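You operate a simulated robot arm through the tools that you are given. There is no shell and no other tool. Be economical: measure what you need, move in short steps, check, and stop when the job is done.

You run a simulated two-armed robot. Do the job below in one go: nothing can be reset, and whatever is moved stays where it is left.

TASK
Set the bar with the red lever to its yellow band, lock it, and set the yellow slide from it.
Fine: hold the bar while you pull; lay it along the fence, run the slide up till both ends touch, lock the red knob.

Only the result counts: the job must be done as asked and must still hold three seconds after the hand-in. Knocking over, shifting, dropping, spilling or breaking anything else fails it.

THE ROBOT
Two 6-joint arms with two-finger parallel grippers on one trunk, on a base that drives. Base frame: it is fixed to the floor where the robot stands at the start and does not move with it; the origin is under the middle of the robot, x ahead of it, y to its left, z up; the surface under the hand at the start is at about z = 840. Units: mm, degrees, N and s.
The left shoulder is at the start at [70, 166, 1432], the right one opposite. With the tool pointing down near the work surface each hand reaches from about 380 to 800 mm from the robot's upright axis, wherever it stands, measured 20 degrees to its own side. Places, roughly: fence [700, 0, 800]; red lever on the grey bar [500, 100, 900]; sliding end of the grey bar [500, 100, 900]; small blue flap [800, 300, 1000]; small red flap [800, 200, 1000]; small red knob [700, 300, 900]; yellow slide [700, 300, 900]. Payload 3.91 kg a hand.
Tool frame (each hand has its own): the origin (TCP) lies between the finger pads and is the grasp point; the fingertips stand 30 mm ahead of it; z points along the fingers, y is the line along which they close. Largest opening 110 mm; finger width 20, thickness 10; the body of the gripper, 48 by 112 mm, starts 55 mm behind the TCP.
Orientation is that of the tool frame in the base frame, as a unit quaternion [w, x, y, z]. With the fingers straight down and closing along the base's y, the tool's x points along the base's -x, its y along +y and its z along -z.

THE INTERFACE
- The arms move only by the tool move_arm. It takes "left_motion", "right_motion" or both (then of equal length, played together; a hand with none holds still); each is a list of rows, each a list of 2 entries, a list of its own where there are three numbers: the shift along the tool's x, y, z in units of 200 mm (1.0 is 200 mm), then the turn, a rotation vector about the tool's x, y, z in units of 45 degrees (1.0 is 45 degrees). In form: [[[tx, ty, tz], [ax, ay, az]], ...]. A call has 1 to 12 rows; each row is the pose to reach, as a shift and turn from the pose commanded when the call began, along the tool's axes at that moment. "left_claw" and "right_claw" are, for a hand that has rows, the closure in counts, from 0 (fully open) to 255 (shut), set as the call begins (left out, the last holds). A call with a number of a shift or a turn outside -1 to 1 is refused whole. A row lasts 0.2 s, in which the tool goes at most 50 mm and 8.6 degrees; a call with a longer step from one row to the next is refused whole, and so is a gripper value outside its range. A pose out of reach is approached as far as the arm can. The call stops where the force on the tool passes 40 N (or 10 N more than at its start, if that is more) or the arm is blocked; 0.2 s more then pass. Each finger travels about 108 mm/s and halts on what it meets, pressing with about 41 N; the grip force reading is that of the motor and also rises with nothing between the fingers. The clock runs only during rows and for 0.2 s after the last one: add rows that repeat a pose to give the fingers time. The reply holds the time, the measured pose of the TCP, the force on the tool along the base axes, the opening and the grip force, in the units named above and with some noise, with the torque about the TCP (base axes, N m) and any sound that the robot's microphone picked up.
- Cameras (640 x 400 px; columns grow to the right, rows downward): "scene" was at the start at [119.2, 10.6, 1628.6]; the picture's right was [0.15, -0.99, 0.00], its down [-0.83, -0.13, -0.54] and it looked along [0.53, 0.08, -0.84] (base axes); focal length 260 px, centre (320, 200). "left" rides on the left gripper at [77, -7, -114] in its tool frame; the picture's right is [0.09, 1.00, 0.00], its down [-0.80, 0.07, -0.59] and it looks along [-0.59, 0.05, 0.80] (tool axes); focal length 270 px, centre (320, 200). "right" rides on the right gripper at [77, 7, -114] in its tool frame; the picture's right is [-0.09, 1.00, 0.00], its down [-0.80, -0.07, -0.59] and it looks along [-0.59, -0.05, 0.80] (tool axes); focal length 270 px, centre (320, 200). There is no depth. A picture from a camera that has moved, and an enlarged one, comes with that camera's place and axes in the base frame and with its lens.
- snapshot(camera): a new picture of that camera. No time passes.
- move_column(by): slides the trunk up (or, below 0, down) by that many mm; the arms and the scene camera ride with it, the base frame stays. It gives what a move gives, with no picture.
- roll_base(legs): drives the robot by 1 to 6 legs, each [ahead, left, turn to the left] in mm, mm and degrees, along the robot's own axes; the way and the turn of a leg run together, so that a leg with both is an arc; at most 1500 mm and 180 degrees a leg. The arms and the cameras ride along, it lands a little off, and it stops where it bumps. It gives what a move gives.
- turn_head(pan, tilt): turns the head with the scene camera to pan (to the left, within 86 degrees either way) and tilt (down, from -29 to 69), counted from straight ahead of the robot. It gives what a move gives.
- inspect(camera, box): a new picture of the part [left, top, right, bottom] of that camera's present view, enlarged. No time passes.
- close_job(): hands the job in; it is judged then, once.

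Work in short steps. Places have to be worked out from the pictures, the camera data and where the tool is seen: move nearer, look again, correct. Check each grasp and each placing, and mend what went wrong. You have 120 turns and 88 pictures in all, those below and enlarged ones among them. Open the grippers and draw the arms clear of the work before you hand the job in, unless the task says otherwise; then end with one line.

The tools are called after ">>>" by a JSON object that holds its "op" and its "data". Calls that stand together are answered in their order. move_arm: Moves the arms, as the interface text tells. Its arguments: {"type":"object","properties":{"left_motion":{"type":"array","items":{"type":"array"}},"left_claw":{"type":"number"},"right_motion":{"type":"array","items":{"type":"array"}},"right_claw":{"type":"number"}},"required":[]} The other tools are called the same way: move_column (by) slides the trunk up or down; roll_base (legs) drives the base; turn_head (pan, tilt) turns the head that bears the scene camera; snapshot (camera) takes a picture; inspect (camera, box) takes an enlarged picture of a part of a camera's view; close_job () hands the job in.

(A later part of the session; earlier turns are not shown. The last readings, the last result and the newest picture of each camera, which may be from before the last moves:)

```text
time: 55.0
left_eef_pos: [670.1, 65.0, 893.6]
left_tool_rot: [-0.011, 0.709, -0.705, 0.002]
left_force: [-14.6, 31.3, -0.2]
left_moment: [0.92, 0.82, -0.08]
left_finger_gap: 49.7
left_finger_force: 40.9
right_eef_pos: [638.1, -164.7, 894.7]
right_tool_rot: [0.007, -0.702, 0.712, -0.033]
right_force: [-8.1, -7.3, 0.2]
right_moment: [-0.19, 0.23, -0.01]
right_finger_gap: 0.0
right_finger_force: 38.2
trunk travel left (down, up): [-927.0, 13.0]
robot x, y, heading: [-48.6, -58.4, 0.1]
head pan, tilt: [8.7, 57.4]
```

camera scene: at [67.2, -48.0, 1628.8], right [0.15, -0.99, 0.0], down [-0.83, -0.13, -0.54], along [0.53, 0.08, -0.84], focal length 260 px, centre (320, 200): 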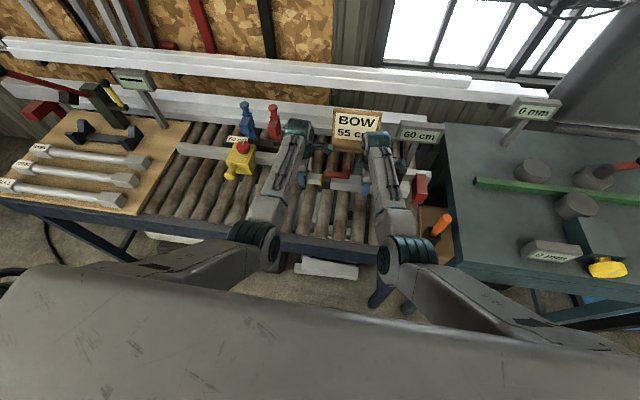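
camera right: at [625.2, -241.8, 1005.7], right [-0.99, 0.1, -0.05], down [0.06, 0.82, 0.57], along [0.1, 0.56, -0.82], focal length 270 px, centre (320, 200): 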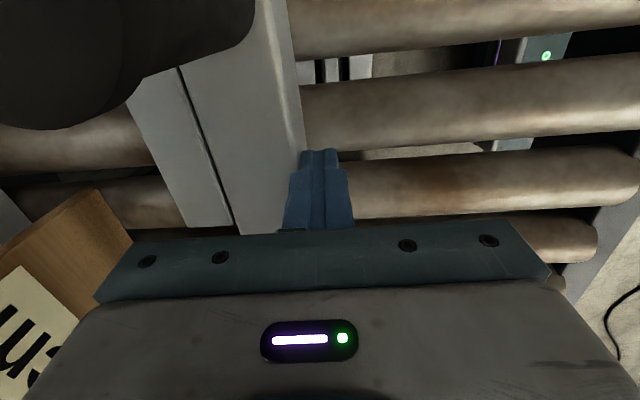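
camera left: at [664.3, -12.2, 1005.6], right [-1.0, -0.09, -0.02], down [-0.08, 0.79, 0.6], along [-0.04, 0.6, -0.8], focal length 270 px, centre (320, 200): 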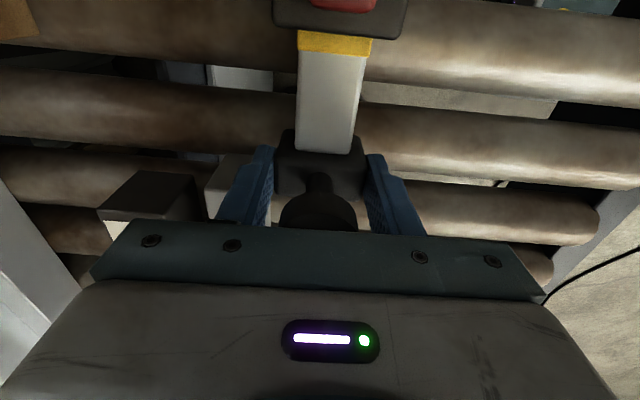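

Force climbed stiffly to 31 N without motion: the bar is against the stop. Check the band and the stop contact.

>>> {"op": "inspect", "data": {"camera": "left", "box": [220, 0, 460, 150]}}

```text
2.67 times, centred on (340, 75) of left
camera zoom: at [673.6, -13.3, 1006.1], right [-1.0, -0.09, -0.02], down [-0.09, 0.79, 0.6], along [-0.04, 0.6, -0.8], focal length 721 px, centre (267, 533)
```

zoom: 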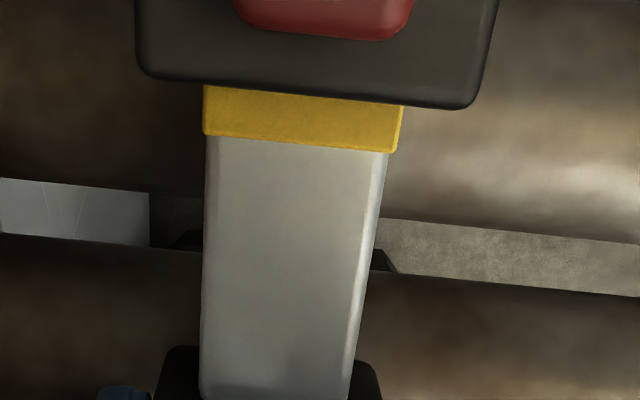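

The band is unchanged. Release the slider block with the left hand and rise straight up.

>>> {"op": "move_arm", "data": {"left_motion": [[[0, 0, 0], [0, 0, 0]], [[0, 0, 0], [0, 0, 0]], [[0, 0, -0.1], [0, 0, 0]], [[0, 0, -0.3], [0, 0, 0]], [[0, 0, -0.5], [0, 0, 0]]], "left_claw": 105}}

>>> {"op": "move_arm", "data": {"left_motion": [[[-0.2, 0.05, 0], [0, 0, 0.17]], [[-0.4, 0.1, 0], [0, 0, 0.34]], [[-0.5, 0.2, 0], [0, 0, 0.51]], [[-0.6, 0.2, 0], [0, 0, 0.68]], [[-0.7, 0.2, 0], [0, 0, 0.84]], [[-0.7, 0.2, 0], [0, 0, 1.0]]]}}

>>> {"op": "move_arm", "data": {"left_motion": [[[0, 0, 0], [0, 0, 0.17]], [[0, 0, 0], [0, 0, 0.34]], [[0, 0, 0], [0, 0, 0.51]], [[0, 0, 0], [0, 0, 0.68]], [[0, 0, 0], [0, 0, 0.84]], [[0, 0, 0], [0, 0, 1.0]]]}}

>>> {"op": "snapshot", "data": {"camera": "left"}}

>>> {"op": "inspect", "data": {"camera": "scene", "box": [180, 90, 420, 240]}}

```text
time: 56.2
left_eef_pos: [670.9, 59.2, 995.3]
left_tool_rot: [-0.011, 0.708, -0.706, 0.002]
left_force: [-0.1, -0.6, 0.4]
left_moment: [0.04, 0.0, -0.04]
left_finger_gap: 64.7
left_finger_force: 0.1
right_eef_pos: [639.5, -168.0, 893.5]
right_tool_rot: [0.007, -0.702, 0.712, -0.03]
right_force: [-8.2, 2.7, 6.5]
right_moment: [0.14, 0.16, 0.08]
right_finger_gap: 0.0
right_finger_force: 37.5
trunk travel left (down, up): [-927.0, 13.0]
robot x, y, heading: [-47.5, -60.2, -0.2]
head pan, tilt: [8.7, 57.4]
```

```text
time: 57.6
left_eef_pos: [630.1, 197.8, 994.2]
left_tool_rot: [0.01, -0.382, 0.924, 0.001]
left_force: [-0.2, -0.8, 0.0]
left_moment: [-0.02, 0.02, 0.02]
left_finger_gap: 64.9
left_finger_force: 0.0
right_eef_pos: [639.5, -167.8, 892.1]
right_tool_rot: [0.007, -0.702, 0.712, -0.03]
right_force: [-7.8, 0.7, 2.8]
right_moment: [0.06, 0.22, 0.08]
right_finger_gap: 0.0
right_finger_force: 37.8
trunk travel left (down, up): [-927.0, 13.0]
robot x, y, heading: [-48.3, -61.1, 0.1]
head pan, tilt: [8.7, 57.4]
```

```text
time: 59.0
left_eef_pos: [628.9, 196.7, 994.1]
left_tool_rot: [0.008, 0.0, 1.0, 0.006]
left_force: [-0.1, 0.2, -0.1]
left_moment: [0.01, -0.02, -0.01]
left_finger_gap: 64.9
left_finger_force: 0.0
right_eef_pos: [638.6, -168.5, 892.7]
right_tool_rot: [0.007, -0.702, 0.712, -0.03]
right_force: [-9.5, -0.5, -0.1]
right_moment: [-0.02, 0.24, 0.05]
right_finger_gap: 0.2
right_finger_force: 37.8
trunk travel left (down, up): [-927.0, 13.0]
robot x, y, heading: [-48.0, -62.5, -0.2]
head pan, tilt: [8.7, 57.4]
```

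```text
29 pictures are left
camera left: at [548.6, 189.2, 1106.5], right [-0.09, 1.0, 0.01], down [0.79, 0.06, 0.61], along [0.61, 0.06, -0.79], focal length 270 px, centre (320, 200)
```

left: 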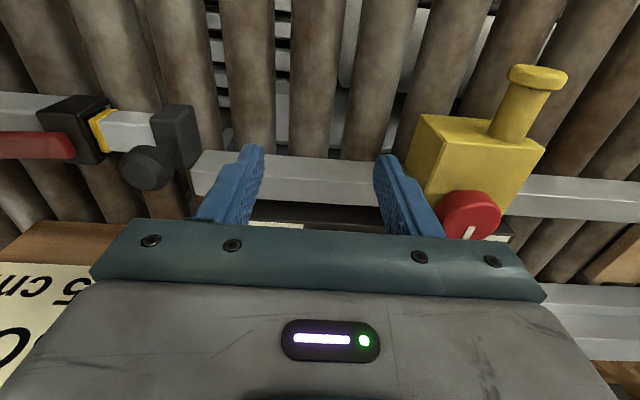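

```text
2.67 times, centred on (300, 165) of scene
camera zoom: at [67.7, -49.5, 1628.7], right [0.15, -0.99, 0.0], down [-0.83, -0.13, -0.54], along [0.53, 0.08, -0.84], focal length 694 px, centre (373, 293)
```

zoom: 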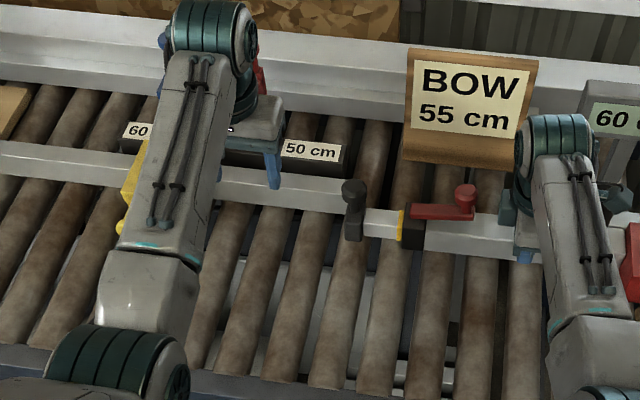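

Clear view: slide block spans y≈301–390 (x from 637), front handle along −x at about y 379, z 864, x 590–637; the red lock knob is on top near (695,339). I move the left hand above the handle.

>>> {"op": "move_arm", "data": {"left_motion": [[[0.05, 0.2, 0], [0, 0, 0]], [[0.1, 0.4, 0.02], [0, 0, 0]], [[0.13, 0.6, 0.05], [0, 0, 0]], [[0.13, 0.8, 0.1], [0, 0, 0]], [[0.13, 0.91, 0.2], [0, 0, 0]]]}}

>>> {"op": "snapshot", "data": {"camera": "left"}}

```text
time: 60.2
left_eef_pos: [602.4, 379.7, 954.2]
left_tool_rot: [0.008, -0.001, 1.0, 0.006]
left_force: [-1.0, -0.4, -0.1]
left_moment: [0.02, 0.0, 0.0]
left_finger_gap: 64.7
left_finger_force: 0.1
right_eef_pos: [639.6, -168.3, 893.2]
right_tool_rot: [0.006, -0.702, 0.712, -0.031]
right_force: [-11.7, -0.4, -1.2]
right_moment: [-0.03, 0.33, 0.07]
right_finger_gap: 0.1
right_finger_force: 37.7
trunk travel left (down, up): [-927.0, 13.0]
robot x, y, heading: [-54.5, -64.8, -0.1]
head pan, tilt: [8.7, 57.4]
```

```text
27 pictures are left
camera left: at [522.4, 371.2, 1066.3], right [-0.09, 1.0, 0.01], down [0.79, 0.07, 0.61], along [0.61, 0.06, -0.79], focal length 270 px, centre (320, 200)
```

left: 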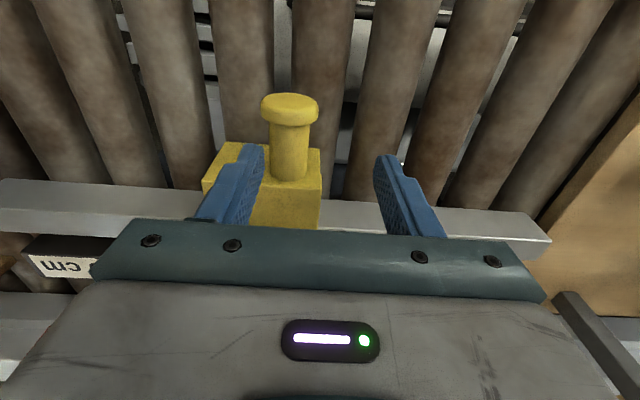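

The handle is at y≈357, z≈875, x 588–637. I shift right 22 mm, lower around its shaft, then close.

>>> {"op": "move_arm", "data": {"left_motion": [[[-0.04, -0.11, 0], [0, 0, 0]], [[-0.04, -0.11, 0.15], [0, 0, 0]], [[-0.04, -0.11, 0.28], [0, 0, 0]], [[-0.04, -0.11, 0.36], [0, 0, 0]]]}}

>>> {"op": "snapshot", "data": {"camera": "left"}}

```text
time: 61.2
left_eef_pos: [612.7, 358.8, 884.3]
left_tool_rot: [0.009, -0.001, 1.0, 0.005]
left_force: [-0.2, 0.2, 0.2]
left_moment: [0.01, 0.02, -0.01]
left_finger_gap: 64.7
left_finger_force: 0.1
right_eef_pos: [638.6, -167.9, 892.6]
right_tool_rot: [0.007, -0.701, 0.712, -0.03]
right_force: [-11.0, -0.2, -0.9]
right_moment: [-0.06, 0.4, 0.08]
right_finger_gap: 0.0
right_finger_force: 38.2
trunk travel left (down, up): [-927.0, 13.0]
robot x, y, heading: [-45.7, -61.7, -0.1]
head pan, tilt: [8.7, 57.4]
```

```text
26 pictures are left
camera left: at [531.8, 349.5, 996.5], right [-0.09, 1.0, 0.01], down [0.79, 0.07, 0.61], along [0.61, 0.06, -0.79], focal length 270 px, centre (320, 200)
```

left: 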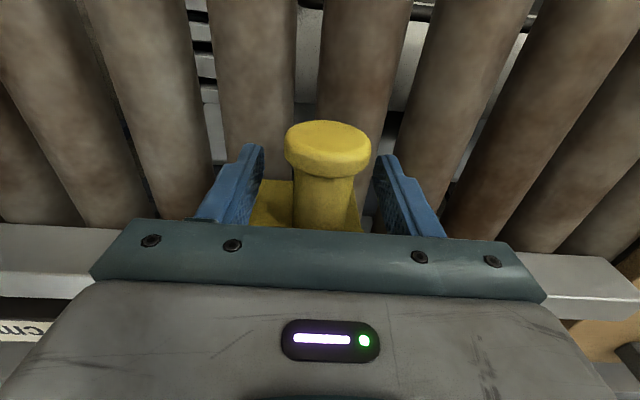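

Handle straddled; close on it.

>>> {"op": "move_arm", "data": {"left_motion": [[[0, 0, 0], [0, 0, 0]], [[0, 0, 0], [0, 0, 0]], [[0, 0, 0], [0, 0, 0]]], "left_claw": 255}}

>>> {"op": "move_arm", "data": {"left_motion": [[[0, -0.05, 0], [0, 0, 0]], [[0, -0.1, 0], [0, 0, 0]], [[0, -0.15, 0], [0, 0, 0]]]}}

```text
time: 62.0
left_eef_pos: [612.5, 358.8, 884.1]
left_tool_rot: [0.009, -0.001, 1.0, 0.006]
left_force: [1.1, 0.1, -3.4]
left_moment: [0.03, -0.09, -1.04]
left_finger_gap: 31.3
left_finger_force: 45.5
right_eef_pos: [639.1, -168.6, 892.2]
right_tool_rot: [0.006, -0.701, 0.712, -0.03]
right_force: [-13.4, -1.4, 1.0]
right_moment: [-0.03, 0.35, 0.04]
right_finger_gap: 0.0
right_finger_force: 37.8
trunk travel left (down, up): [-927.0, 13.0]
robot x, y, heading: [-48.7, -60.0, 0.0]
head pan, tilt: [8.7, 57.4]
```

```text
time: 62.8
left_eef_pos: [611.9, 328.5, 883.6]
left_tool_rot: [0.009, -0.002, 1.0, 0.007]
left_force: [-4.6, 0.5, 1.5]
left_moment: [0.13, 0.1, -0.75]
left_finger_gap: 31.4
left_finger_force: 45.2
right_eef_pos: [638.4, -168.8, 893.7]
right_tool_rot: [0.008, -0.701, 0.712, -0.031]
right_force: [-8.9, -0.1, -3.4]
right_moment: [-0.04, 0.23, 0.06]
right_finger_gap: 0.3
right_finger_force: 38.8
trunk travel left (down, up): [-927.0, 13.0]
robot x, y, heading: [-48.9, -62.6, -0.2]
head pan, tilt: [8.7, 57.4]
```

Slide moves freely. Run it right by 160 mm, then look.

>>> {"op": "move_arm", "data": {"left_motion": [[[0, -0.15, 0], [0, 0, 0]], [[0, -0.35, 0], [0, 0, 0]], [[0, -0.55, 0], [0, 0, 0]], [[0, -0.7, 0], [0, 0, 0]], [[0, -0.8, 0], [0, 0, 0]]]}}

>>> {"op": "inspect", "data": {"camera": "scene", "box": [220, 110, 380, 210]}}

>>> {"op": "snapshot", "data": {"camera": "left"}}

```text
time: 64.0
left_eef_pos: [611.8, 167.3, 883.6]
left_tool_rot: [0.012, -0.002, 1.0, 0.006]
left_force: [-16.5, -0.7, 19.0]
left_moment: [0.09, 0.37, -0.86]
left_finger_gap: 31.1
left_finger_force: 44.8
right_eef_pos: [636.6, -169.2, 894.8]
right_tool_rot: [0.009, -0.702, 0.712, -0.032]
right_force: [0.3, -0.7, 0.5]
right_moment: [0.03, -0.01, -0.01]
right_finger_gap: 0.0
right_finger_force: 37.6
trunk travel left (down, up): [-927.0, 13.0]
robot x, y, heading: [-44.6, -57.6, 0.1]
head pan, tilt: [8.7, 57.4]
```

```text
4.00 times, centred on (300, 160) of scene
camera zoom: at [62.2, -51.6, 1629.2], right [0.15, -0.99, 0.0], down [-0.83, -0.13, -0.54], along [0.54, 0.08, -0.84], focal length 1041 px, centre (400, 360)
```

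zoom: 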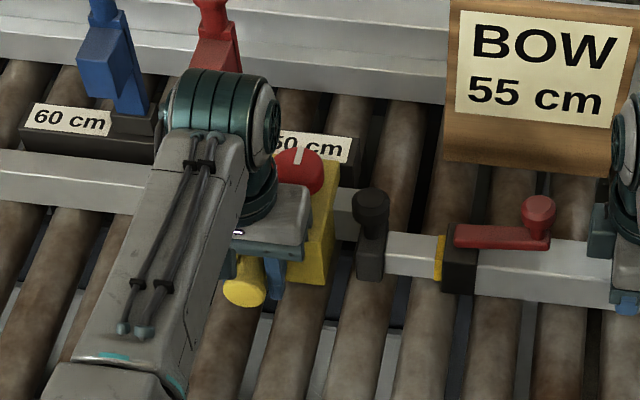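

```text
24 pictures are left
camera left: at [531.5, 158.5, 996.0], right [-0.09, 1.0, 0.01], down [0.79, 0.07, 0.61], along [0.61, 0.06, -0.79], focal length 270 px, centre (320, 200)
```

left: 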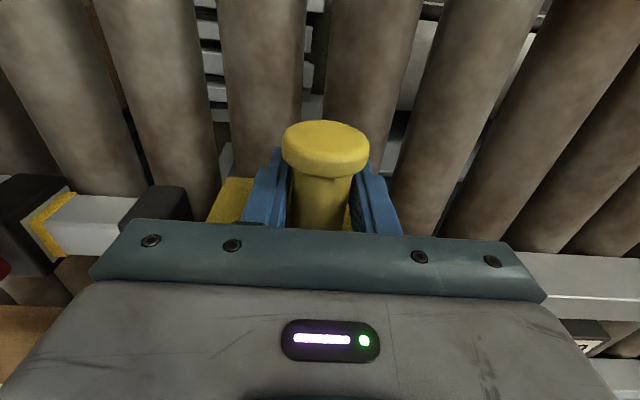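

The slide is ~20 mm from the bar's end. Advance 14 mm, then in small steps until contact.

>>> {"op": "move_arm", "data": {"left_motion": [[[0, -0.035, 0], [0, 0, 0]], [[0, -0.07, 0], [0, 0, 0]]]}}

>>> {"op": "move_arm", "data": {"left_motion": [[[0, -0.015, 0], [0, 0, 0]], [[0, -0.03, 0], [0, 0, 0]]]}}

>>> {"op": "inspect", "data": {"camera": "left", "box": [0, 140, 260, 240]}}

```text
time: 64.6
left_eef_pos: [613.0, 153.7, 883.9]
left_tool_rot: [0.011, -0.001, 1.0, 0.007]
left_force: [-11.0, -0.6, 19.8]
left_moment: [0.09, -0.17, -0.83]
left_finger_gap: 31.4
left_finger_force: 45.1
right_eef_pos: [636.4, -168.1, 893.9]
right_tool_rot: [0.009, -0.702, 0.711, -0.032]
right_force: [-0.5, 0.5, 0.1]
right_moment: [0.01, -0.03, -0.03]
right_finger_gap: 0.0
right_finger_force: 37.7
trunk travel left (down, up): [-927.0, 13.0]
robot x, y, heading: [-47.5, -62.2, -0.1]
head pan, tilt: [8.7, 57.4]
```

```text
time: 65.2
left_eef_pos: [612.2, 148.4, 884.1]
left_tool_rot: [0.011, -0.002, 1.0, 0.006]
left_force: [-7.6, 0.8, 18.3]
left_moment: [-0.05, -0.86, -1.01]
left_finger_gap: 31.5
left_finger_force: 44.9
right_eef_pos: [636.8, -169.2, 893.6]
right_tool_rot: [0.008, -0.702, 0.712, -0.031]
right_force: [0.3, -0.3, -0.4]
right_moment: [0.02, 0.0, -0.03]
right_finger_gap: 0.0
right_finger_force: 37.8
trunk travel left (down, up): [-927.0, 13.0]
robot x, y, heading: [-49.5, -61.2, 0.2]
head pan, tilt: [8.7, 57.4]
```

```text
2.46 times, centred on (130, 190) of left
camera zoom: at [531.5, 139.4, 995.9], right [-0.09, 1.0, 0.01], down [0.79, 0.07, 0.61], along [0.61, 0.06, -0.79], focal length 665 px, centre (788, 225)
```

zoom: 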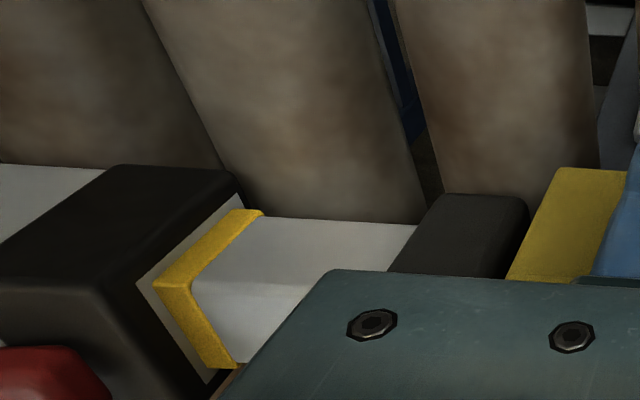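

A few mm gap remains. Continue in 2–3 mm steps watching y-force.

>>> {"op": "move_arm", "data": {"left_motion": [[[0, -0.01, 0], [0, 0, 0]], [[0, -0.02, 0], [0, 0, 0]]]}}

>>> {"op": "move_arm", "data": {"left_motion": [[[0, -0.01, 0], [0, 0, 0]], [[0, -0.015, 0], [0, 0, 0]]]}}

```text
time: 65.8
left_eef_pos: [612.5, 144.8, 883.7]
left_tool_rot: [0.009, -0.002, 1.0, 0.006]
left_force: [-6.6, 1.3, 22.7]
left_moment: [0.04, 0.07, -0.84]
left_finger_gap: 31.3
left_finger_force: 44.8
right_eef_pos: [636.3, -168.2, 894.6]
right_tool_rot: [0.008, -0.701, 0.712, -0.031]
right_force: [-0.9, 0.4, 0.8]
right_moment: [-0.01, 0.01, -0.01]
right_finger_gap: 0.0
right_finger_force: 37.6
trunk travel left (down, up): [-927.0, 13.0]
robot x, y, heading: [-50.6, -58.7, -0.1]
head pan, tilt: [8.7, 57.4]
```

```text
time: 66.4
left_eef_pos: [612.1, 141.4, 883.0]
left_tool_rot: [0.011, -0.002, 1.0, 0.007]
left_force: [-4.8, 0.1, 25.5]
left_moment: [0.13, 0.16, -0.86]
left_finger_gap: 31.3
left_finger_force: 45.1
right_eef_pos: [636.9, -170.0, 893.0]
right_tool_rot: [0.009, -0.701, 0.712, -0.031]
right_force: [-0.5, 0.6, -0.4]
right_moment: [0.02, 0.02, 0.02]
right_finger_gap: 0.0
right_finger_force: 38.0
trunk travel left (down, up): [-927.0, 13.0]
robot x, y, heading: [-47.5, -59.1, 0.2]
head pan, tilt: [8.7, 57.4]
```

No y-contact yet; continue.

>>> {"op": "move_arm", "data": {"left_motion": [[[0, -0.01, 0], [0, 0, 0]], [[0, -0.015, 0], [0, 0, 0]]]}}

>>> {"op": "inspect", "data": {"camera": "left", "box": [100, 150, 260, 230]}}

```text
time: 67.0
left_eef_pos: [612.6, 140.9, 884.9]
left_tool_rot: [0.012, -0.002, 1.0, 0.006]
left_force: [-1.5, 8.4, 28.7]
left_moment: [0.01, 0.27, -1.04]
left_finger_gap: 31.4
left_finger_force: 45.8
right_eef_pos: [637.3, -168.9, 894.9]
right_tool_rot: [0.007, -0.702, 0.712, -0.031]
right_force: [0.1, -0.9, 0.0]
right_moment: [-0.02, 0.05, -0.02]
right_finger_gap: 0.3
right_finger_force: 37.7
trunk travel left (down, up): [-927.0, 13.0]
robot x, y, heading: [-53.9, -57.2, -0.1]
head pan, tilt: [8.7, 57.4]
```

```text
4.00 times, centred on (180, 190) of left
camera zoom: at [531.6, 131.0, 995.8], right [-0.09, 1.0, 0.01], down [0.79, 0.07, 0.61], along [0.61, 0.06, -0.79], focal length 1081 px, centre (880, 240)
```

zoom: 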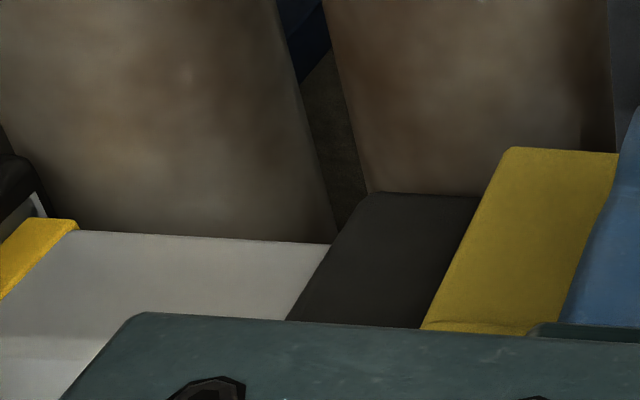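

Contact: the yellow face meets the bar's end block (8 N). One more 2 mm nudge to firm both ends up.

>>> {"op": "move_arm", "data": {"left_motion": [[[0, -0.01, 0], [0, 0, 0]], [[0, -0.01, 0], [0, 0, 0]]]}}

>>> {"op": "inspect", "data": {"camera": "scene", "box": [240, 110, 440, 220]}}

```text
time: 67.6
left_eef_pos: [611.2, 140.1, 884.7]
left_tool_rot: [0.011, -0.003, 1.0, 0.006]
left_force: [0.8, 19.5, 32.6]
left_moment: [0.13, 0.37, -0.87]
left_finger_gap: 31.4
left_finger_force: 44.2
right_eef_pos: [636.8, -166.4, 894.0]
right_tool_rot: [0.007, -0.702, 0.712, -0.032]
right_force: [0.5, -0.1, -0.5]
right_moment: [0.0, -0.02, -0.01]
right_finger_gap: 0.0
right_finger_force: 38.0
trunk travel left (down, up): [-927.0, 13.0]
robot x, y, heading: [-48.1, -60.3, -0.0]
head pan, tilt: [8.7, 57.4]
```

```text
3.20 times, centred on (340, 165) of scene
camera zoom: at [63.7, -46.9, 1629.1], right [0.15, -0.99, 0.0], down [-0.83, -0.13, -0.54], along [0.54, 0.08, -0.84], focal length 833 px, centre (256, 312)
```

zoom: 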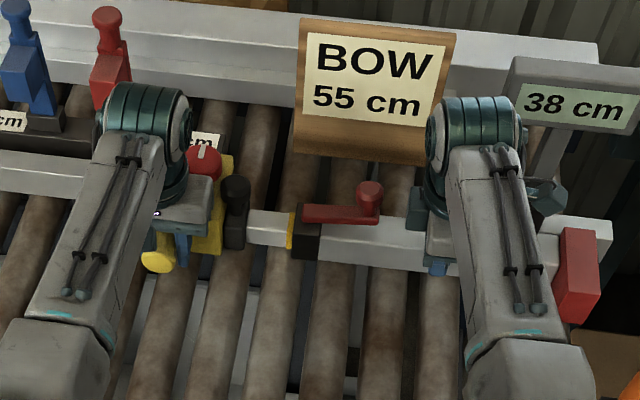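

The readout now shows 38 cm and both ends are in contact. Now release the handle, rise, and look at the red knob.

>>> {"op": "move_arm", "data": {"left_motion": [[[0, 0, 0], [0, 0, 0]], [[0, 0, 0], [0, 0, 0]], [[0, 0, -0.1], [0, 0, 0]], [[0, 0, -0.3], [0, 0, 0]], [[0, 0, -0.5], [0, 0, 0]], [[0.15, 0, -0.55], [0, 0, 0]]], "left_claw": 105}}

>>> {"op": "snapshot", "data": {"camera": "left"}}

```text
time: 69.0
left_eef_pos: [582.9, 135.0, 990.3]
left_tool_rot: [0.008, -0.002, 1.0, 0.007]
left_force: [-0.6, -0.5, 0.0]
left_moment: [0.02, -0.02, 0.01]
left_finger_gap: 64.6
left_finger_force: 0.1
right_eef_pos: [639.4, -169.2, 892.2]
right_tool_rot: [0.007, -0.702, 0.712, -0.029]
right_force: [-10.2, -2.0, -0.2]
right_moment: [-0.05, 0.33, 0.01]
right_finger_gap: 0.0
right_finger_force: 37.7
trunk travel left (down, up): [-927.0, 13.0]
robot x, y, heading: [-48.8, -59.5, -0.3]
head pan, tilt: [8.7, 57.4]
```

```text
20 pictures are left
camera left: at [502.2, 126.6, 1102.7], right [-0.09, 1.0, 0.01], down [0.79, 0.07, 0.61], along [0.61, 0.06, -0.79], focal length 270 px, centre (320, 200)
```

left: 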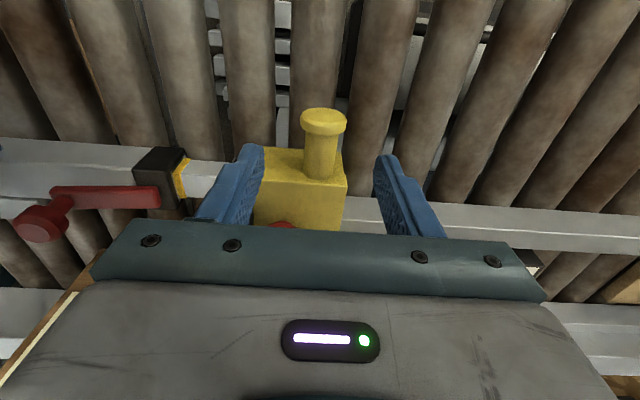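

The knob's front edge is around (685,107). I move over it to view and centre it.

>>> {"op": "move_arm", "data": {"left_motion": [[[-0.15, -0.05, -0.05], [0, 0, 0]], [[-0.3, -0.1, -0.1], [0, 0, 0]], [[-0.45, -0.14, -0.1], [0, 0, 0]], [[-0.535, -0.14, -0.1], [0, 0, 0]]]}}

>>> {"op": "snapshot", "data": {"camera": "left"}}

```text
time: 70.0
left_eef_pos: [688.1, 106.2, 1011.0]
left_tool_rot: [0.009, -0.002, 1.0, 0.006]
left_force: [0.9, 0.1, 1.3]
left_moment: [0.01, 0.01, 0.0]
left_finger_gap: 64.6
left_finger_force: 0.2
right_eef_pos: [639.3, -167.9, 892.2]
right_tool_rot: [0.006, -0.702, 0.712, -0.03]
right_force: [-10.3, -2.5, -3.0]
right_moment: [-0.09, 0.36, 0.09]
right_finger_gap: 0.0
right_finger_force: 37.0
trunk travel left (down, up): [-927.0, 13.0]
robot x, y, heading: [-50.4, -62.4, -0.1]
head pan, tilt: [8.7, 57.4]
```

```text
19 pictures are left
camera left: at [607.8, 97.3, 1123.4], right [-0.09, 1.0, 0.01], down [0.79, 0.07, 0.61], along [0.61, 0.06, -0.79], focal length 270 px, centre (320, 200)
```

left: 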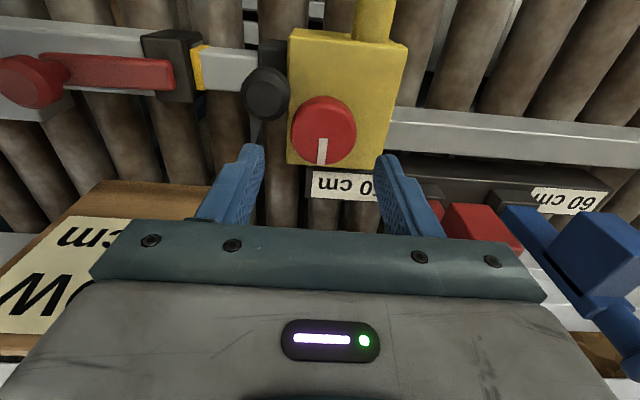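

Knob centre ≈(694,109), Ø≈50 mm, white mark pointing toward +x. The bar's handle sits close on the −y side, so I grip along x: yaw −90° above it.

>>> {"op": "move_arm", "data": {"left_motion": [[[-0.01, 0.01, 0], [0, 0, -0.17]], [[-0.02, 0.015, 0], [0, 0, -0.34]], [[-0.03, 0.015, 0], [0, 0, -0.51]], [[-0.03, 0.015, 0], [0, 0, -0.68]], [[-0.03, 0.015, 0], [0, 0, -0.84]], [[-0.03, 0.015, 0], [0, 0, -1.0]]]}}

>>> {"op": "move_arm", "data": {"left_motion": [[[0, 0, 0], [0, 0, -0.17]], [[0, 0, 0], [0, 0, -0.34]], [[0, 0, 0], [0, 0, -0.51]], [[0, 0, 0], [0, 0, -0.68]], [[0, 0, 0], [0, 0, -0.84]], [[0, 0, 0], [0, 0, -1.0]]]}}

>>> {"op": "move_arm", "data": {"left_motion": [[[0, 0, 0.15], [0, 0, 0]], [[0, 0, 0.25], [0, 0, 0]], [[0, 0, 0.3], [0, 0, 0]]]}}

>>> {"op": "snapshot", "data": {"camera": "left"}}

```text
time: 71.4
left_eef_pos: [693.7, 110.3, 1011.7]
left_tool_rot: [0.01, -0.385, 0.923, 0.002]
left_force: [0.7, 0.3, 0.0]
left_moment: [-0.04, -0.03, -0.07]
left_finger_gap: 64.8
left_finger_force: 0.2
right_eef_pos: [639.0, -169.1, 893.1]
right_tool_rot: [0.006, -0.702, 0.712, -0.03]
right_force: [-11.6, -0.8, -0.9]
right_moment: [-0.05, 0.35, 0.09]
right_finger_gap: 0.0
right_finger_force: 37.4
trunk travel left (down, up): [-927.0, 13.0]
robot x, y, heading: [-52.2, -60.2, 0.1]
head pan, tilt: [8.7, 57.4]
```

```text
time: 72.8
left_eef_pos: [693.8, 110.1, 1013.0]
left_tool_rot: [-0.01, 0.709, -0.706, 0.001]
left_force: [0.5, 0.4, 0.2]
left_moment: [0.03, 0.03, 0.0]
left_finger_gap: 64.8
left_finger_force: 0.1
right_eef_pos: [638.9, -167.8, 892.0]
right_tool_rot: [0.007, -0.701, 0.712, -0.031]
right_force: [-11.5, -0.9, 0.7]
right_moment: [0.03, 0.31, 0.1]
right_finger_gap: 0.0
right_finger_force: 37.9
trunk travel left (down, up): [-927.0, 13.0]
robot x, y, heading: [-50.2, -60.9, -0.1]
head pan, tilt: [8.7, 57.4]
```

```text
time: 73.6
left_eef_pos: [695.8, 111.5, 954.4]
left_tool_rot: [-0.012, 0.708, -0.706, 0.002]
left_force: [-0.1, 0.9, 0.3]
left_moment: [0.01, -0.01, 0.06]
left_finger_gap: 64.8
left_finger_force: 0.0
right_eef_pos: [640.1, -168.1, 892.2]
right_tool_rot: [0.007, -0.701, 0.712, -0.031]
right_force: [-11.7, -0.4, 0.1]
right_moment: [0.0, 0.34, 0.13]
right_finger_gap: 0.0
right_finger_force: 38.1
trunk travel left (down, up): [-927.0, 13.0]
robot x, y, heading: [-50.0, -61.7, -0.0]
head pan, tilt: [8.7, 57.4]
```

```text
18 pictures are left
camera left: at [698.7, 32.8, 1067.0], right [-1.0, -0.09, -0.02], down [-0.08, 0.79, 0.6], along [-0.04, 0.6, -0.8], focal length 270 px, centre (320, 200)
```

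left: 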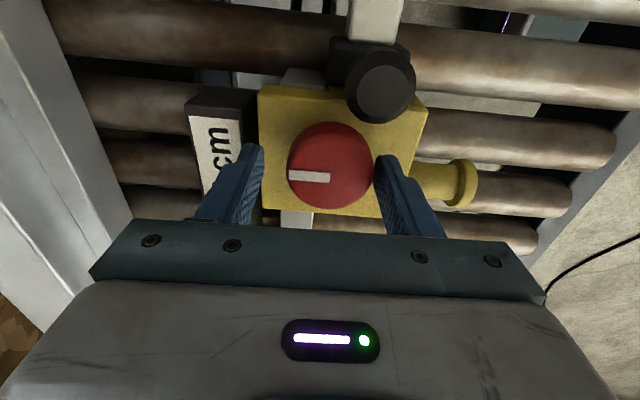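

Knob centre ≈(689,109), top z≈930. Shift 6 mm toward −x and lower to z≈937, then close gently around it.

>>> {"op": "move_arm", "data": {"left_motion": [[[0.01, 0.03, 0], [0, 0, 0]], [[0.01, 0.03, 0.05], [0, 0, 0]], [[0.01, 0.03, 0.085], [0, 0, 0]]]}}

>>> {"op": "snapshot", "data": {"camera": "left"}}

```text
time: 74.4
left_eef_pos: [689.1, 108.7, 941.1]
left_tool_rot: [-0.013, 0.708, -0.706, 0.004]
left_force: [-0.7, 1.3, 21.8]
left_moment: [-0.18, 0.84, -0.14]
left_finger_gap: 64.7
left_finger_force: 0.1
right_eef_pos: [638.1, -168.6, 896.3]
right_tool_rot: [0.01, -0.701, 0.712, -0.033]
right_force: [-0.3, 0.0, 0.3]
right_moment: [-0.01, 0.02, 0.02]
right_finger_gap: 0.0
right_finger_force: 37.3
trunk travel left (down, up): [-927.0, 13.0]
robot x, y, heading: [-49.1, -57.5, -0.2]
head pan, tilt: [8.7, 57.4]
```

```text
17 pictures are left
camera left: at [691.8, 29.9, 1053.8], right [-1.0, -0.09, -0.03], down [-0.09, 0.79, 0.6], along [-0.03, 0.6, -0.8], focal length 270 px, centre (320, 200)
```

left: 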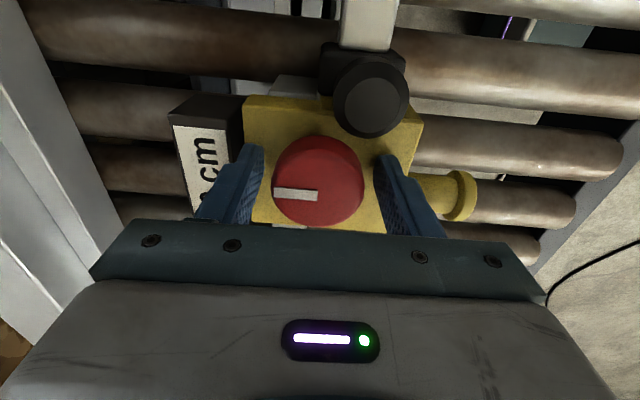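

Tips touch the slide's top (z≈911); the knob is centred. Raise 2 mm and close on it.

>>> {"op": "move_arm", "data": {"left_motion": [[[0, 0, -0.015], [0, 0, 0]], [[0, 0, -0.015], [0, 0, 0]], [[0, 0, -0.015], [0, 0, 0]]], "left_claw": 255}}

>>> {"op": "move_arm", "data": {"left_motion": [[[0, 0, 0], [0, 0, 0.17]], [[0, 0, 0], [0, 0, 0.34]], [[0, 0, 0], [0, 0, 0.5]]]}}

>>> {"op": "snapshot", "data": {"camera": "left"}}

```text
time: 75.2
left_eef_pos: [690.5, 108.6, 940.4]
left_tool_rot: [-0.013, 0.709, -0.705, 0.004]
left_force: [7.4, 1.4, 19.7]
left_moment: [-0.33, 0.25, 0.06]
left_finger_gap: 47.9
left_finger_force: 45.4
right_eef_pos: [639.1, -168.4, 893.8]
right_tool_rot: [0.007, -0.702, 0.712, -0.031]
right_force: [-3.1, 0.3, 2.5]
right_moment: [-0.03, 0.06, 0.0]
right_finger_gap: 0.0
right_finger_force: 37.6
trunk travel left (down, up): [-927.0, 13.0]
robot x, y, heading: [-48.7, -57.4, -0.2]
head pan, tilt: [8.7, 57.4]
```

```text
time: 76.0
left_eef_pos: [689.9, 107.8, 940.5]
left_tool_rot: [0.012, -0.555, 0.832, -0.002]
left_force: [6.2, 0.4, 26.8]
left_moment: [-0.77, 0.74, 0.01]
left_finger_gap: 48.0
left_finger_force: 45.1
right_eef_pos: [637.7, -168.8, 892.2]
right_tool_rot: [0.008, -0.701, 0.712, -0.032]
right_force: [0.4, 0.1, -1.2]
right_moment: [0.0, 0.04, 0.01]
right_finger_gap: 0.0
right_finger_force: 38.0
trunk travel left (down, up): [-927.0, 13.0]
robot x, y, heading: [-54.3, -62.6, -0.1]
head pan, tilt: [8.7, 57.4]
```

```text
16 pictures are left
camera left: at [662.6, 33.0, 1052.9], right [-0.95, 0.3, -0.02], down [0.23, 0.76, 0.61], along [0.2, 0.58, -0.79], focal length 270 px, centre (320, 200)
```

left: 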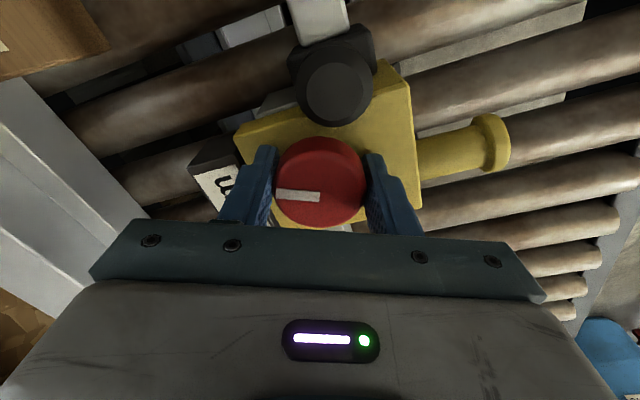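

The knob turns with the gripper (mark moved with it). Continue 45° clockwise.

>>> {"op": "move_arm", "data": {"left_motion": [[[0, 0, -0.005], [0, 0, 0.17]], [[0, 0, -0.005], [0, 0, 0.34]], [[0, 0, -0.005], [0, 0, 0.51]], [[0, 0, -0.005], [0, 0, 0.68]], [[0, 0, -0.005], [0, 0, 0.84]], [[0, 0, -0.005], [0, 0, 1.0]]]}}

>>> {"op": "snapshot", "data": {"camera": "left"}}

```text
time: 77.4
left_eef_pos: [690.0, 109.5, 940.0]
left_tool_rot: [0.011, -0.196, 0.981, 0.004]
left_force: [6.0, 0.6, 21.2]
left_moment: [-1.11, -0.96, 0.18]
left_finger_gap: 47.7
left_finger_force: 44.6
right_eef_pos: [638.1, -168.0, 894.0]
right_tool_rot: [0.007, -0.701, 0.713, -0.031]
right_force: [0.1, -0.1, -0.1]
right_moment: [-0.02, 0.02, 0.0]
right_finger_gap: 0.2
right_finger_force: 37.9
trunk travel left (down, up): [-927.0, 13.0]
robot x, y, heading: [-48.7, -58.0, 0.0]
head pan, tilt: [8.7, 57.4]
```

```text
15 pictures are left
camera left: at [616.9, 71.5, 1052.1], right [-0.46, 0.89, 0.0], down [0.7, 0.37, 0.61], along [0.54, 0.28, -0.79], focal length 270 px, centre (320, 200)
```

left: 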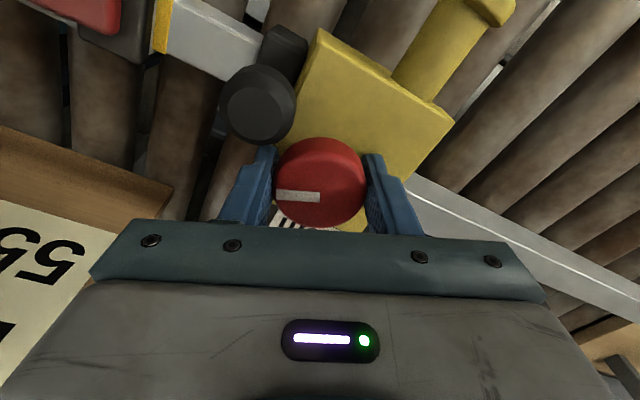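

67° turned without resistance yet. I open slightly, lift clear of the bar's handle, and turn back to regrip.

>>> {"op": "move_arm", "data": {"left_motion": [[[0, 0, 0], [0, 0, 0]], [[0, 0, -0.05], [0, 0, 0]], [[0, 0, -0.2], [0, 0, 0]]], "left_claw": 136}}

>>> {"op": "move_arm", "data": {"left_motion": [[[0, 0, 0], [0, 0, -0.17]], [[0, 0, 0], [0, 0, -0.34]], [[0, 0, 0], [0, 0, -0.51]], [[0, 0, 0], [0, 0, -0.68]], [[0, 0, 0], [0, 0, -0.84]], [[0, 0, 0], [0, 0, -1.0]]]}}

>>> {"op": "move_arm", "data": {"left_motion": [[[0, 0, 0], [0, 0, -0.17]], [[0, 0, 0], [0, 0, -0.34]], [[0, 0, 0], [0, 0, -0.51]], [[0, 0, 0], [0, 0, -0.68]], [[0, 0, 0], [0, 0, -0.84]]], "left_claw": 105}}

>>> {"op": "snapshot", "data": {"camera": "left"}}

```text
time: 78.2
left_eef_pos: [687.8, 107.0, 978.2]
left_tool_rot: [0.009, -0.196, 0.981, 0.004]
left_force: [0.0, 0.4, -0.9]
left_moment: [0.02, 0.0, 0.0]
left_finger_gap: 51.3
left_finger_force: 0.0
right_eef_pos: [639.4, -168.0, 893.0]
right_tool_rot: [0.006, -0.702, 0.712, -0.03]
right_force: [-6.6, 0.9, 3.3]
right_moment: [0.05, 0.18, 0.04]
right_finger_gap: 0.0
right_finger_force: 37.8
trunk travel left (down, up): [-927.0, 13.0]
robot x, y, heading: [-51.8, -62.8, 0.1]
head pan, tilt: [8.7, 57.4]
```

```text
time: 79.6
left_eef_pos: [690.7, 108.8, 979.1]
left_tool_rot: [0.01, -0.558, 0.83, 0.0]
left_force: [-0.1, -0.5, -0.4]
left_moment: [-0.04, -0.03, -0.01]
left_finger_gap: 51.5
left_finger_force: 0.0
right_eef_pos: [639.2, -167.6, 891.3]
right_tool_rot: [0.007, -0.702, 0.712, -0.03]
right_force: [-8.6, 1.1, -0.9]
right_moment: [0.05, 0.31, 0.12]
right_finger_gap: 0.0
right_finger_force: 37.3
trunk travel left (down, up): [-927.0, 13.0]
robot x, y, heading: [-47.3, -59.0, -0.3]
head pan, tilt: [8.7, 57.4]
```

```text
time: 80.8
left_eef_pos: [688.6, 108.7, 978.7]
left_tool_rot: [-0.011, 0.796, -0.605, 0.004]
left_force: [0.0, -0.2, -0.2]
left_moment: [-0.02, 0.01, -0.01]
left_finger_gap: 64.5
left_finger_force: 0.0
right_eef_pos: [638.9, -168.5, 891.8]
right_tool_rot: [0.006, -0.701, 0.712, -0.03]
right_force: [-11.0, 1.0, -2.1]
right_moment: [0.04, 0.34, 0.1]
right_finger_gap: 0.0
right_finger_force: 37.8
trunk travel left (down, up): [-927.0, 13.0]
robot x, y, heading: [-49.0, -62.6, 0.1]
head pan, tilt: [8.7, 57.4]
```

```text
14 pictures are left
camera left: at [712.5, 34.1, 1092.0], right [-0.94, -0.35, -0.02], down [-0.29, 0.75, 0.6], along [-0.2, 0.57, -0.8], focal length 270 px, centre (320, 200)
```

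left: 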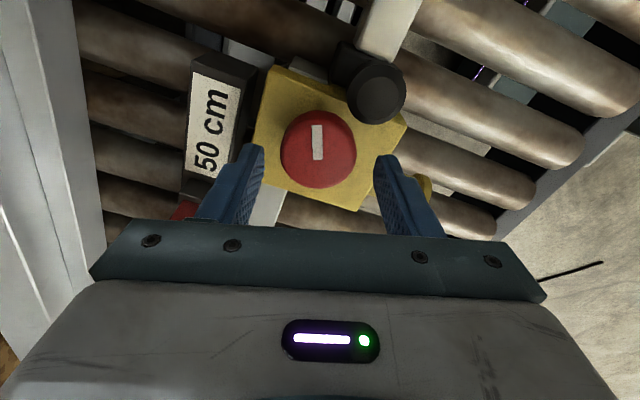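

The mark has turned from +x toward −y. Regrip and continue turning clockwise.

>>> {"op": "move_arm", "data": {"left_motion": [[[0, 0, 0.1], [0, 0, 0]], [[0, 0, 0.175], [0, 0, 0]]]}}

>>> {"op": "move_arm", "data": {"left_motion": [[[0, 0, 0], [0, 0, 0]], [[0, 0, 0], [0, 0, 0]]], "left_claw": 255}}

>>> {"op": "move_arm", "data": {"left_motion": [[[0, 0, 0], [0, 0, 0.17]], [[0, 0, 0], [0, 0, 0.34]], [[0, 0, 0], [0, 0, 0.51]], [[0, 0, 0], [0, 0, 0.68]], [[0, 0, 0], [0, 0, 0.84]], [[0, 0, 0], [0, 0, 1.0]]]}}

>>> {"op": "snapshot", "data": {"camera": "left"}}

```text
time: 81.4
left_eef_pos: [689.9, 110.0, 943.2]
left_tool_rot: [-0.01, 0.796, -0.605, 0.004]
left_force: [-0.8, 0.0, 0.4]
left_moment: [-0.02, -0.02, -0.04]
left_finger_gap: 64.8
left_finger_force: 0.0
right_eef_pos: [639.8, -169.3, 893.4]
right_tool_rot: [0.006, -0.702, 0.712, -0.031]
right_force: [-11.8, 1.0, -1.8]
right_moment: [0.02, 0.34, 0.06]
right_finger_gap: 0.0
right_finger_force: 37.8
trunk travel left (down, up): [-927.0, 13.0]
robot x, y, heading: [-47.6, -57.7, -0.1]
head pan, tilt: [8.7, 57.4]
```

```text
time: 82.0
left_eef_pos: [690.3, 109.8, 944.4]
left_tool_rot: [-0.012, 0.796, -0.605, 0.003]
left_force: [17.3, 3.5, -7.5]
left_moment: [-0.06, 0.58, 0.0]
left_finger_gap: 47.4
left_finger_force: 45.2
right_eef_pos: [638.8, -167.6, 891.5]
right_tool_rot: [0.005, -0.702, 0.712, -0.031]
right_force: [-24.4, -3.0, 9.9]
right_moment: [-0.08, 0.59, 0.12]
right_finger_gap: 0.0
right_finger_force: 37.6
trunk travel left (down, up): [-927.0, 13.0]
robot x, y, heading: [-45.1, -59.6, -0.2]
head pan, tilt: [8.7, 57.4]
```

```text
time: 83.4
left_eef_pos: [689.8, 109.9, 944.1]
left_tool_rot: [0.009, -0.502, 0.865, 0.0]
left_force: [7.6, -1.8, 0.9]
left_moment: [0.1, 0.58, 0.59]
left_finger_gap: 47.4
left_finger_force: 44.3
right_eef_pos: [638.0, -167.4, 891.6]
right_tool_rot: [0.007, -0.701, 0.712, -0.03]
right_force: [-18.0, 0.9, -1.8]
right_moment: [0.01, 0.53, 0.12]
right_finger_gap: 0.1
right_finger_force: 38.0
trunk travel left (down, up): [-927.0, 13.0]
robot x, y, heading: [-50.3, -61.3, 0.5]
head pan, tilt: [8.7, 57.4]
```

```text
13 pictures are left
camera left: at [654.2, 37.0, 1056.3], right [-0.91, 0.42, -0.01], down [0.33, 0.72, 0.61], along [0.26, 0.55, -0.79], focal length 270 px, centre (320, 200)
```

left: 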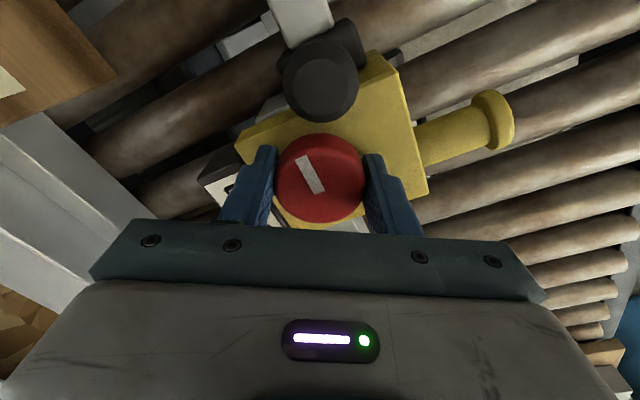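

The knob stopped with its mark exactly at −y (90° from start), and the fingers slipped against torque: it's at its locked end. Release and lift the left hand.

>>> {"op": "move_arm", "data": {"left_motion": [[[0, 0, 0], [0, 0, 0]], [[0, 0, -0.02], [0, 0, 0]], [[0, 0, -0.2], [0, 0, 0]], [[0, 0, -0.35], [0, 0, 0]]], "left_claw": 130}}

>>> {"op": "inspect", "data": {"camera": "scene", "box": [240, 110, 440, 220]}}

>>> {"op": "snapshot", "data": {"camera": "left"}}

```text
time: 84.4
left_eef_pos: [688.0, 108.4, 1014.1]
left_tool_rot: [0.011, -0.504, 0.864, 0.001]
left_force: [0.5, -0.6, 0.6]
left_moment: [0.0, 0.02, 0.01]
left_finger_gap: 53.8
left_finger_force: 0.1
right_eef_pos: [639.7, -167.6, 893.0]
right_tool_rot: [0.007, -0.701, 0.712, -0.03]
right_force: [-13.9, 1.3, -4.8]
right_moment: [-0.03, 0.47, 0.14]
right_finger_gap: 0.0
right_finger_force: 37.6
trunk travel left (down, up): [-927.0, 13.0]
robot x, y, heading: [-49.2, -57.4, 0.1]
head pan, tilt: [8.7, 57.4]
```

```text
3.20 times, centred on (340, 165) of scene
camera zoom: at [67.6, -49.6, 1628.7], right [0.15, -0.99, 0.0], down [-0.83, -0.13, -0.54], along [0.53, 0.08, -0.84], focal length 833 px, centre (256, 312)
```

zoom: 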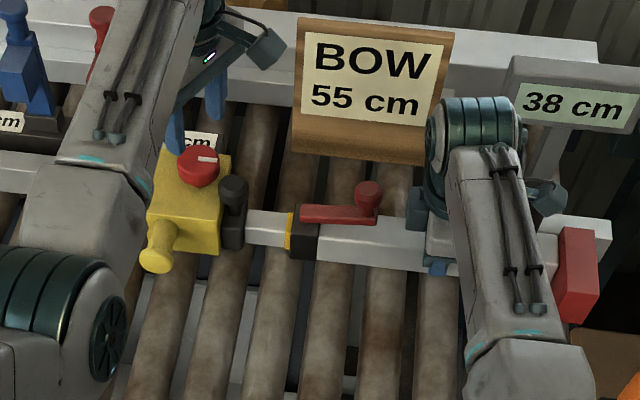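

```text
11 pictures are left
camera left: at [653.5, 36.4, 1126.7], right [-0.91, 0.41, -0.01], down [0.32, 0.72, 0.61], along [0.26, 0.55, -0.79], focal length 270 px, centre (320, 200)
```

left: 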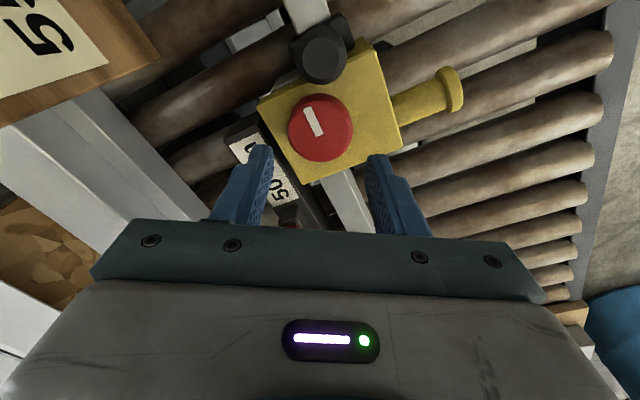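

The knob mark is at its locked end, readout 38 cm, slide against the bar. Now withdraw both arms: left back/left, right off the bar and up.

>>> {"op": "move_arm", "data": {"left_motion": [[[-0.03, 0.15, 0], [0, 0, 0]], [[-0.06, 0.35, 0], [0, 0, 0]], [[-0.1, 0.55, 0], [0, 0, 0]], [[-0.13, 0.7, 0], [0, 0, 0]]], "right_motion": [[[0, 0.05, 0], [0, 0, 0]], [[0, 0.2, -0.02], [0, 0, 0]], [[0, 0.3, -0.2], [0, 0, 0]], [[0, 0.3, -0.4], [0, 0, 0]]]}}

>>> {"op": "snapshot", "data": {"camera": "right"}}

>>> {"op": "inspect", "data": {"camera": "scene", "box": [240, 110, 440, 220]}}

```text
time: 85.4
left_eef_pos: [582.4, 201.1, 1014.8]
left_tool_rot: [0.009, -0.503, 0.864, 0.001]
left_force: [-0.1, 0.0, 0.6]
left_moment: [-0.01, -0.04, -0.04]
left_finger_gap: 54.0
left_finger_force: 0.1
right_eef_pos: [576.1, -176.0, 965.0]
right_tool_rot: [-0.001, -0.699, 0.715, -0.035]
right_force: [-0.7, 0.2, -0.3]
right_moment: [-0.01, 0.03, -0.03]
right_finger_gap: 0.1
right_finger_force: 37.6
trunk travel left (down, up): [-927.0, 13.0]
robot x, y, heading: [-50.7, -62.3, 0.0]
head pan, tilt: [8.7, 57.4]
```

```text
10 pictures are left
camera right: at [560.8, -247.7, 1080.3], right [-0.99, 0.11, -0.06], down [0.06, 0.83, 0.56], along [0.11, 0.55, -0.83], focal length 270 px, centre (320, 200)
```

right: 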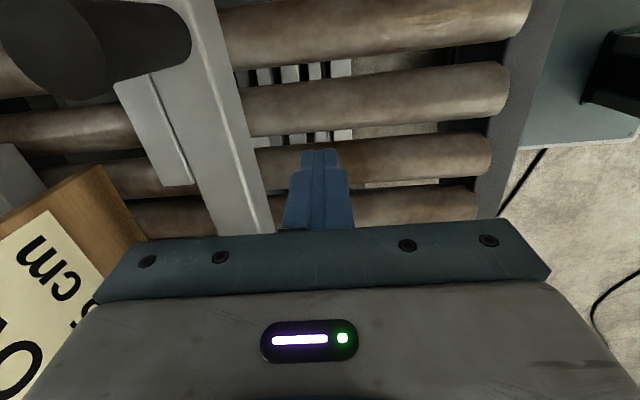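

```text
3.20 times, centred on (340, 165) of scene
camera zoom: at [69.7, -48.5, 1628.5], right [0.15, -0.99, 0.0], down [-0.83, -0.13, -0.54], along [0.53, 0.08, -0.84], focal length 833 px, centre (256, 312)
```

zoom: 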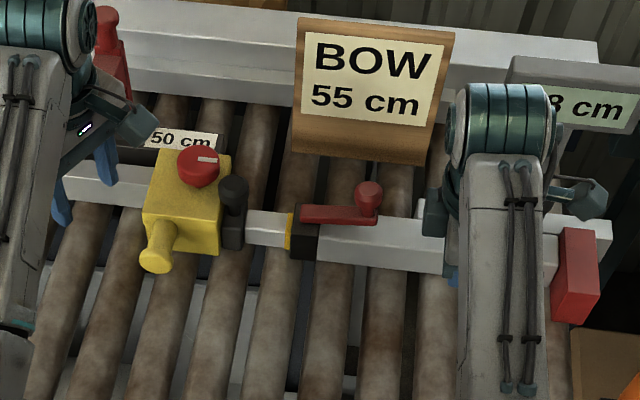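

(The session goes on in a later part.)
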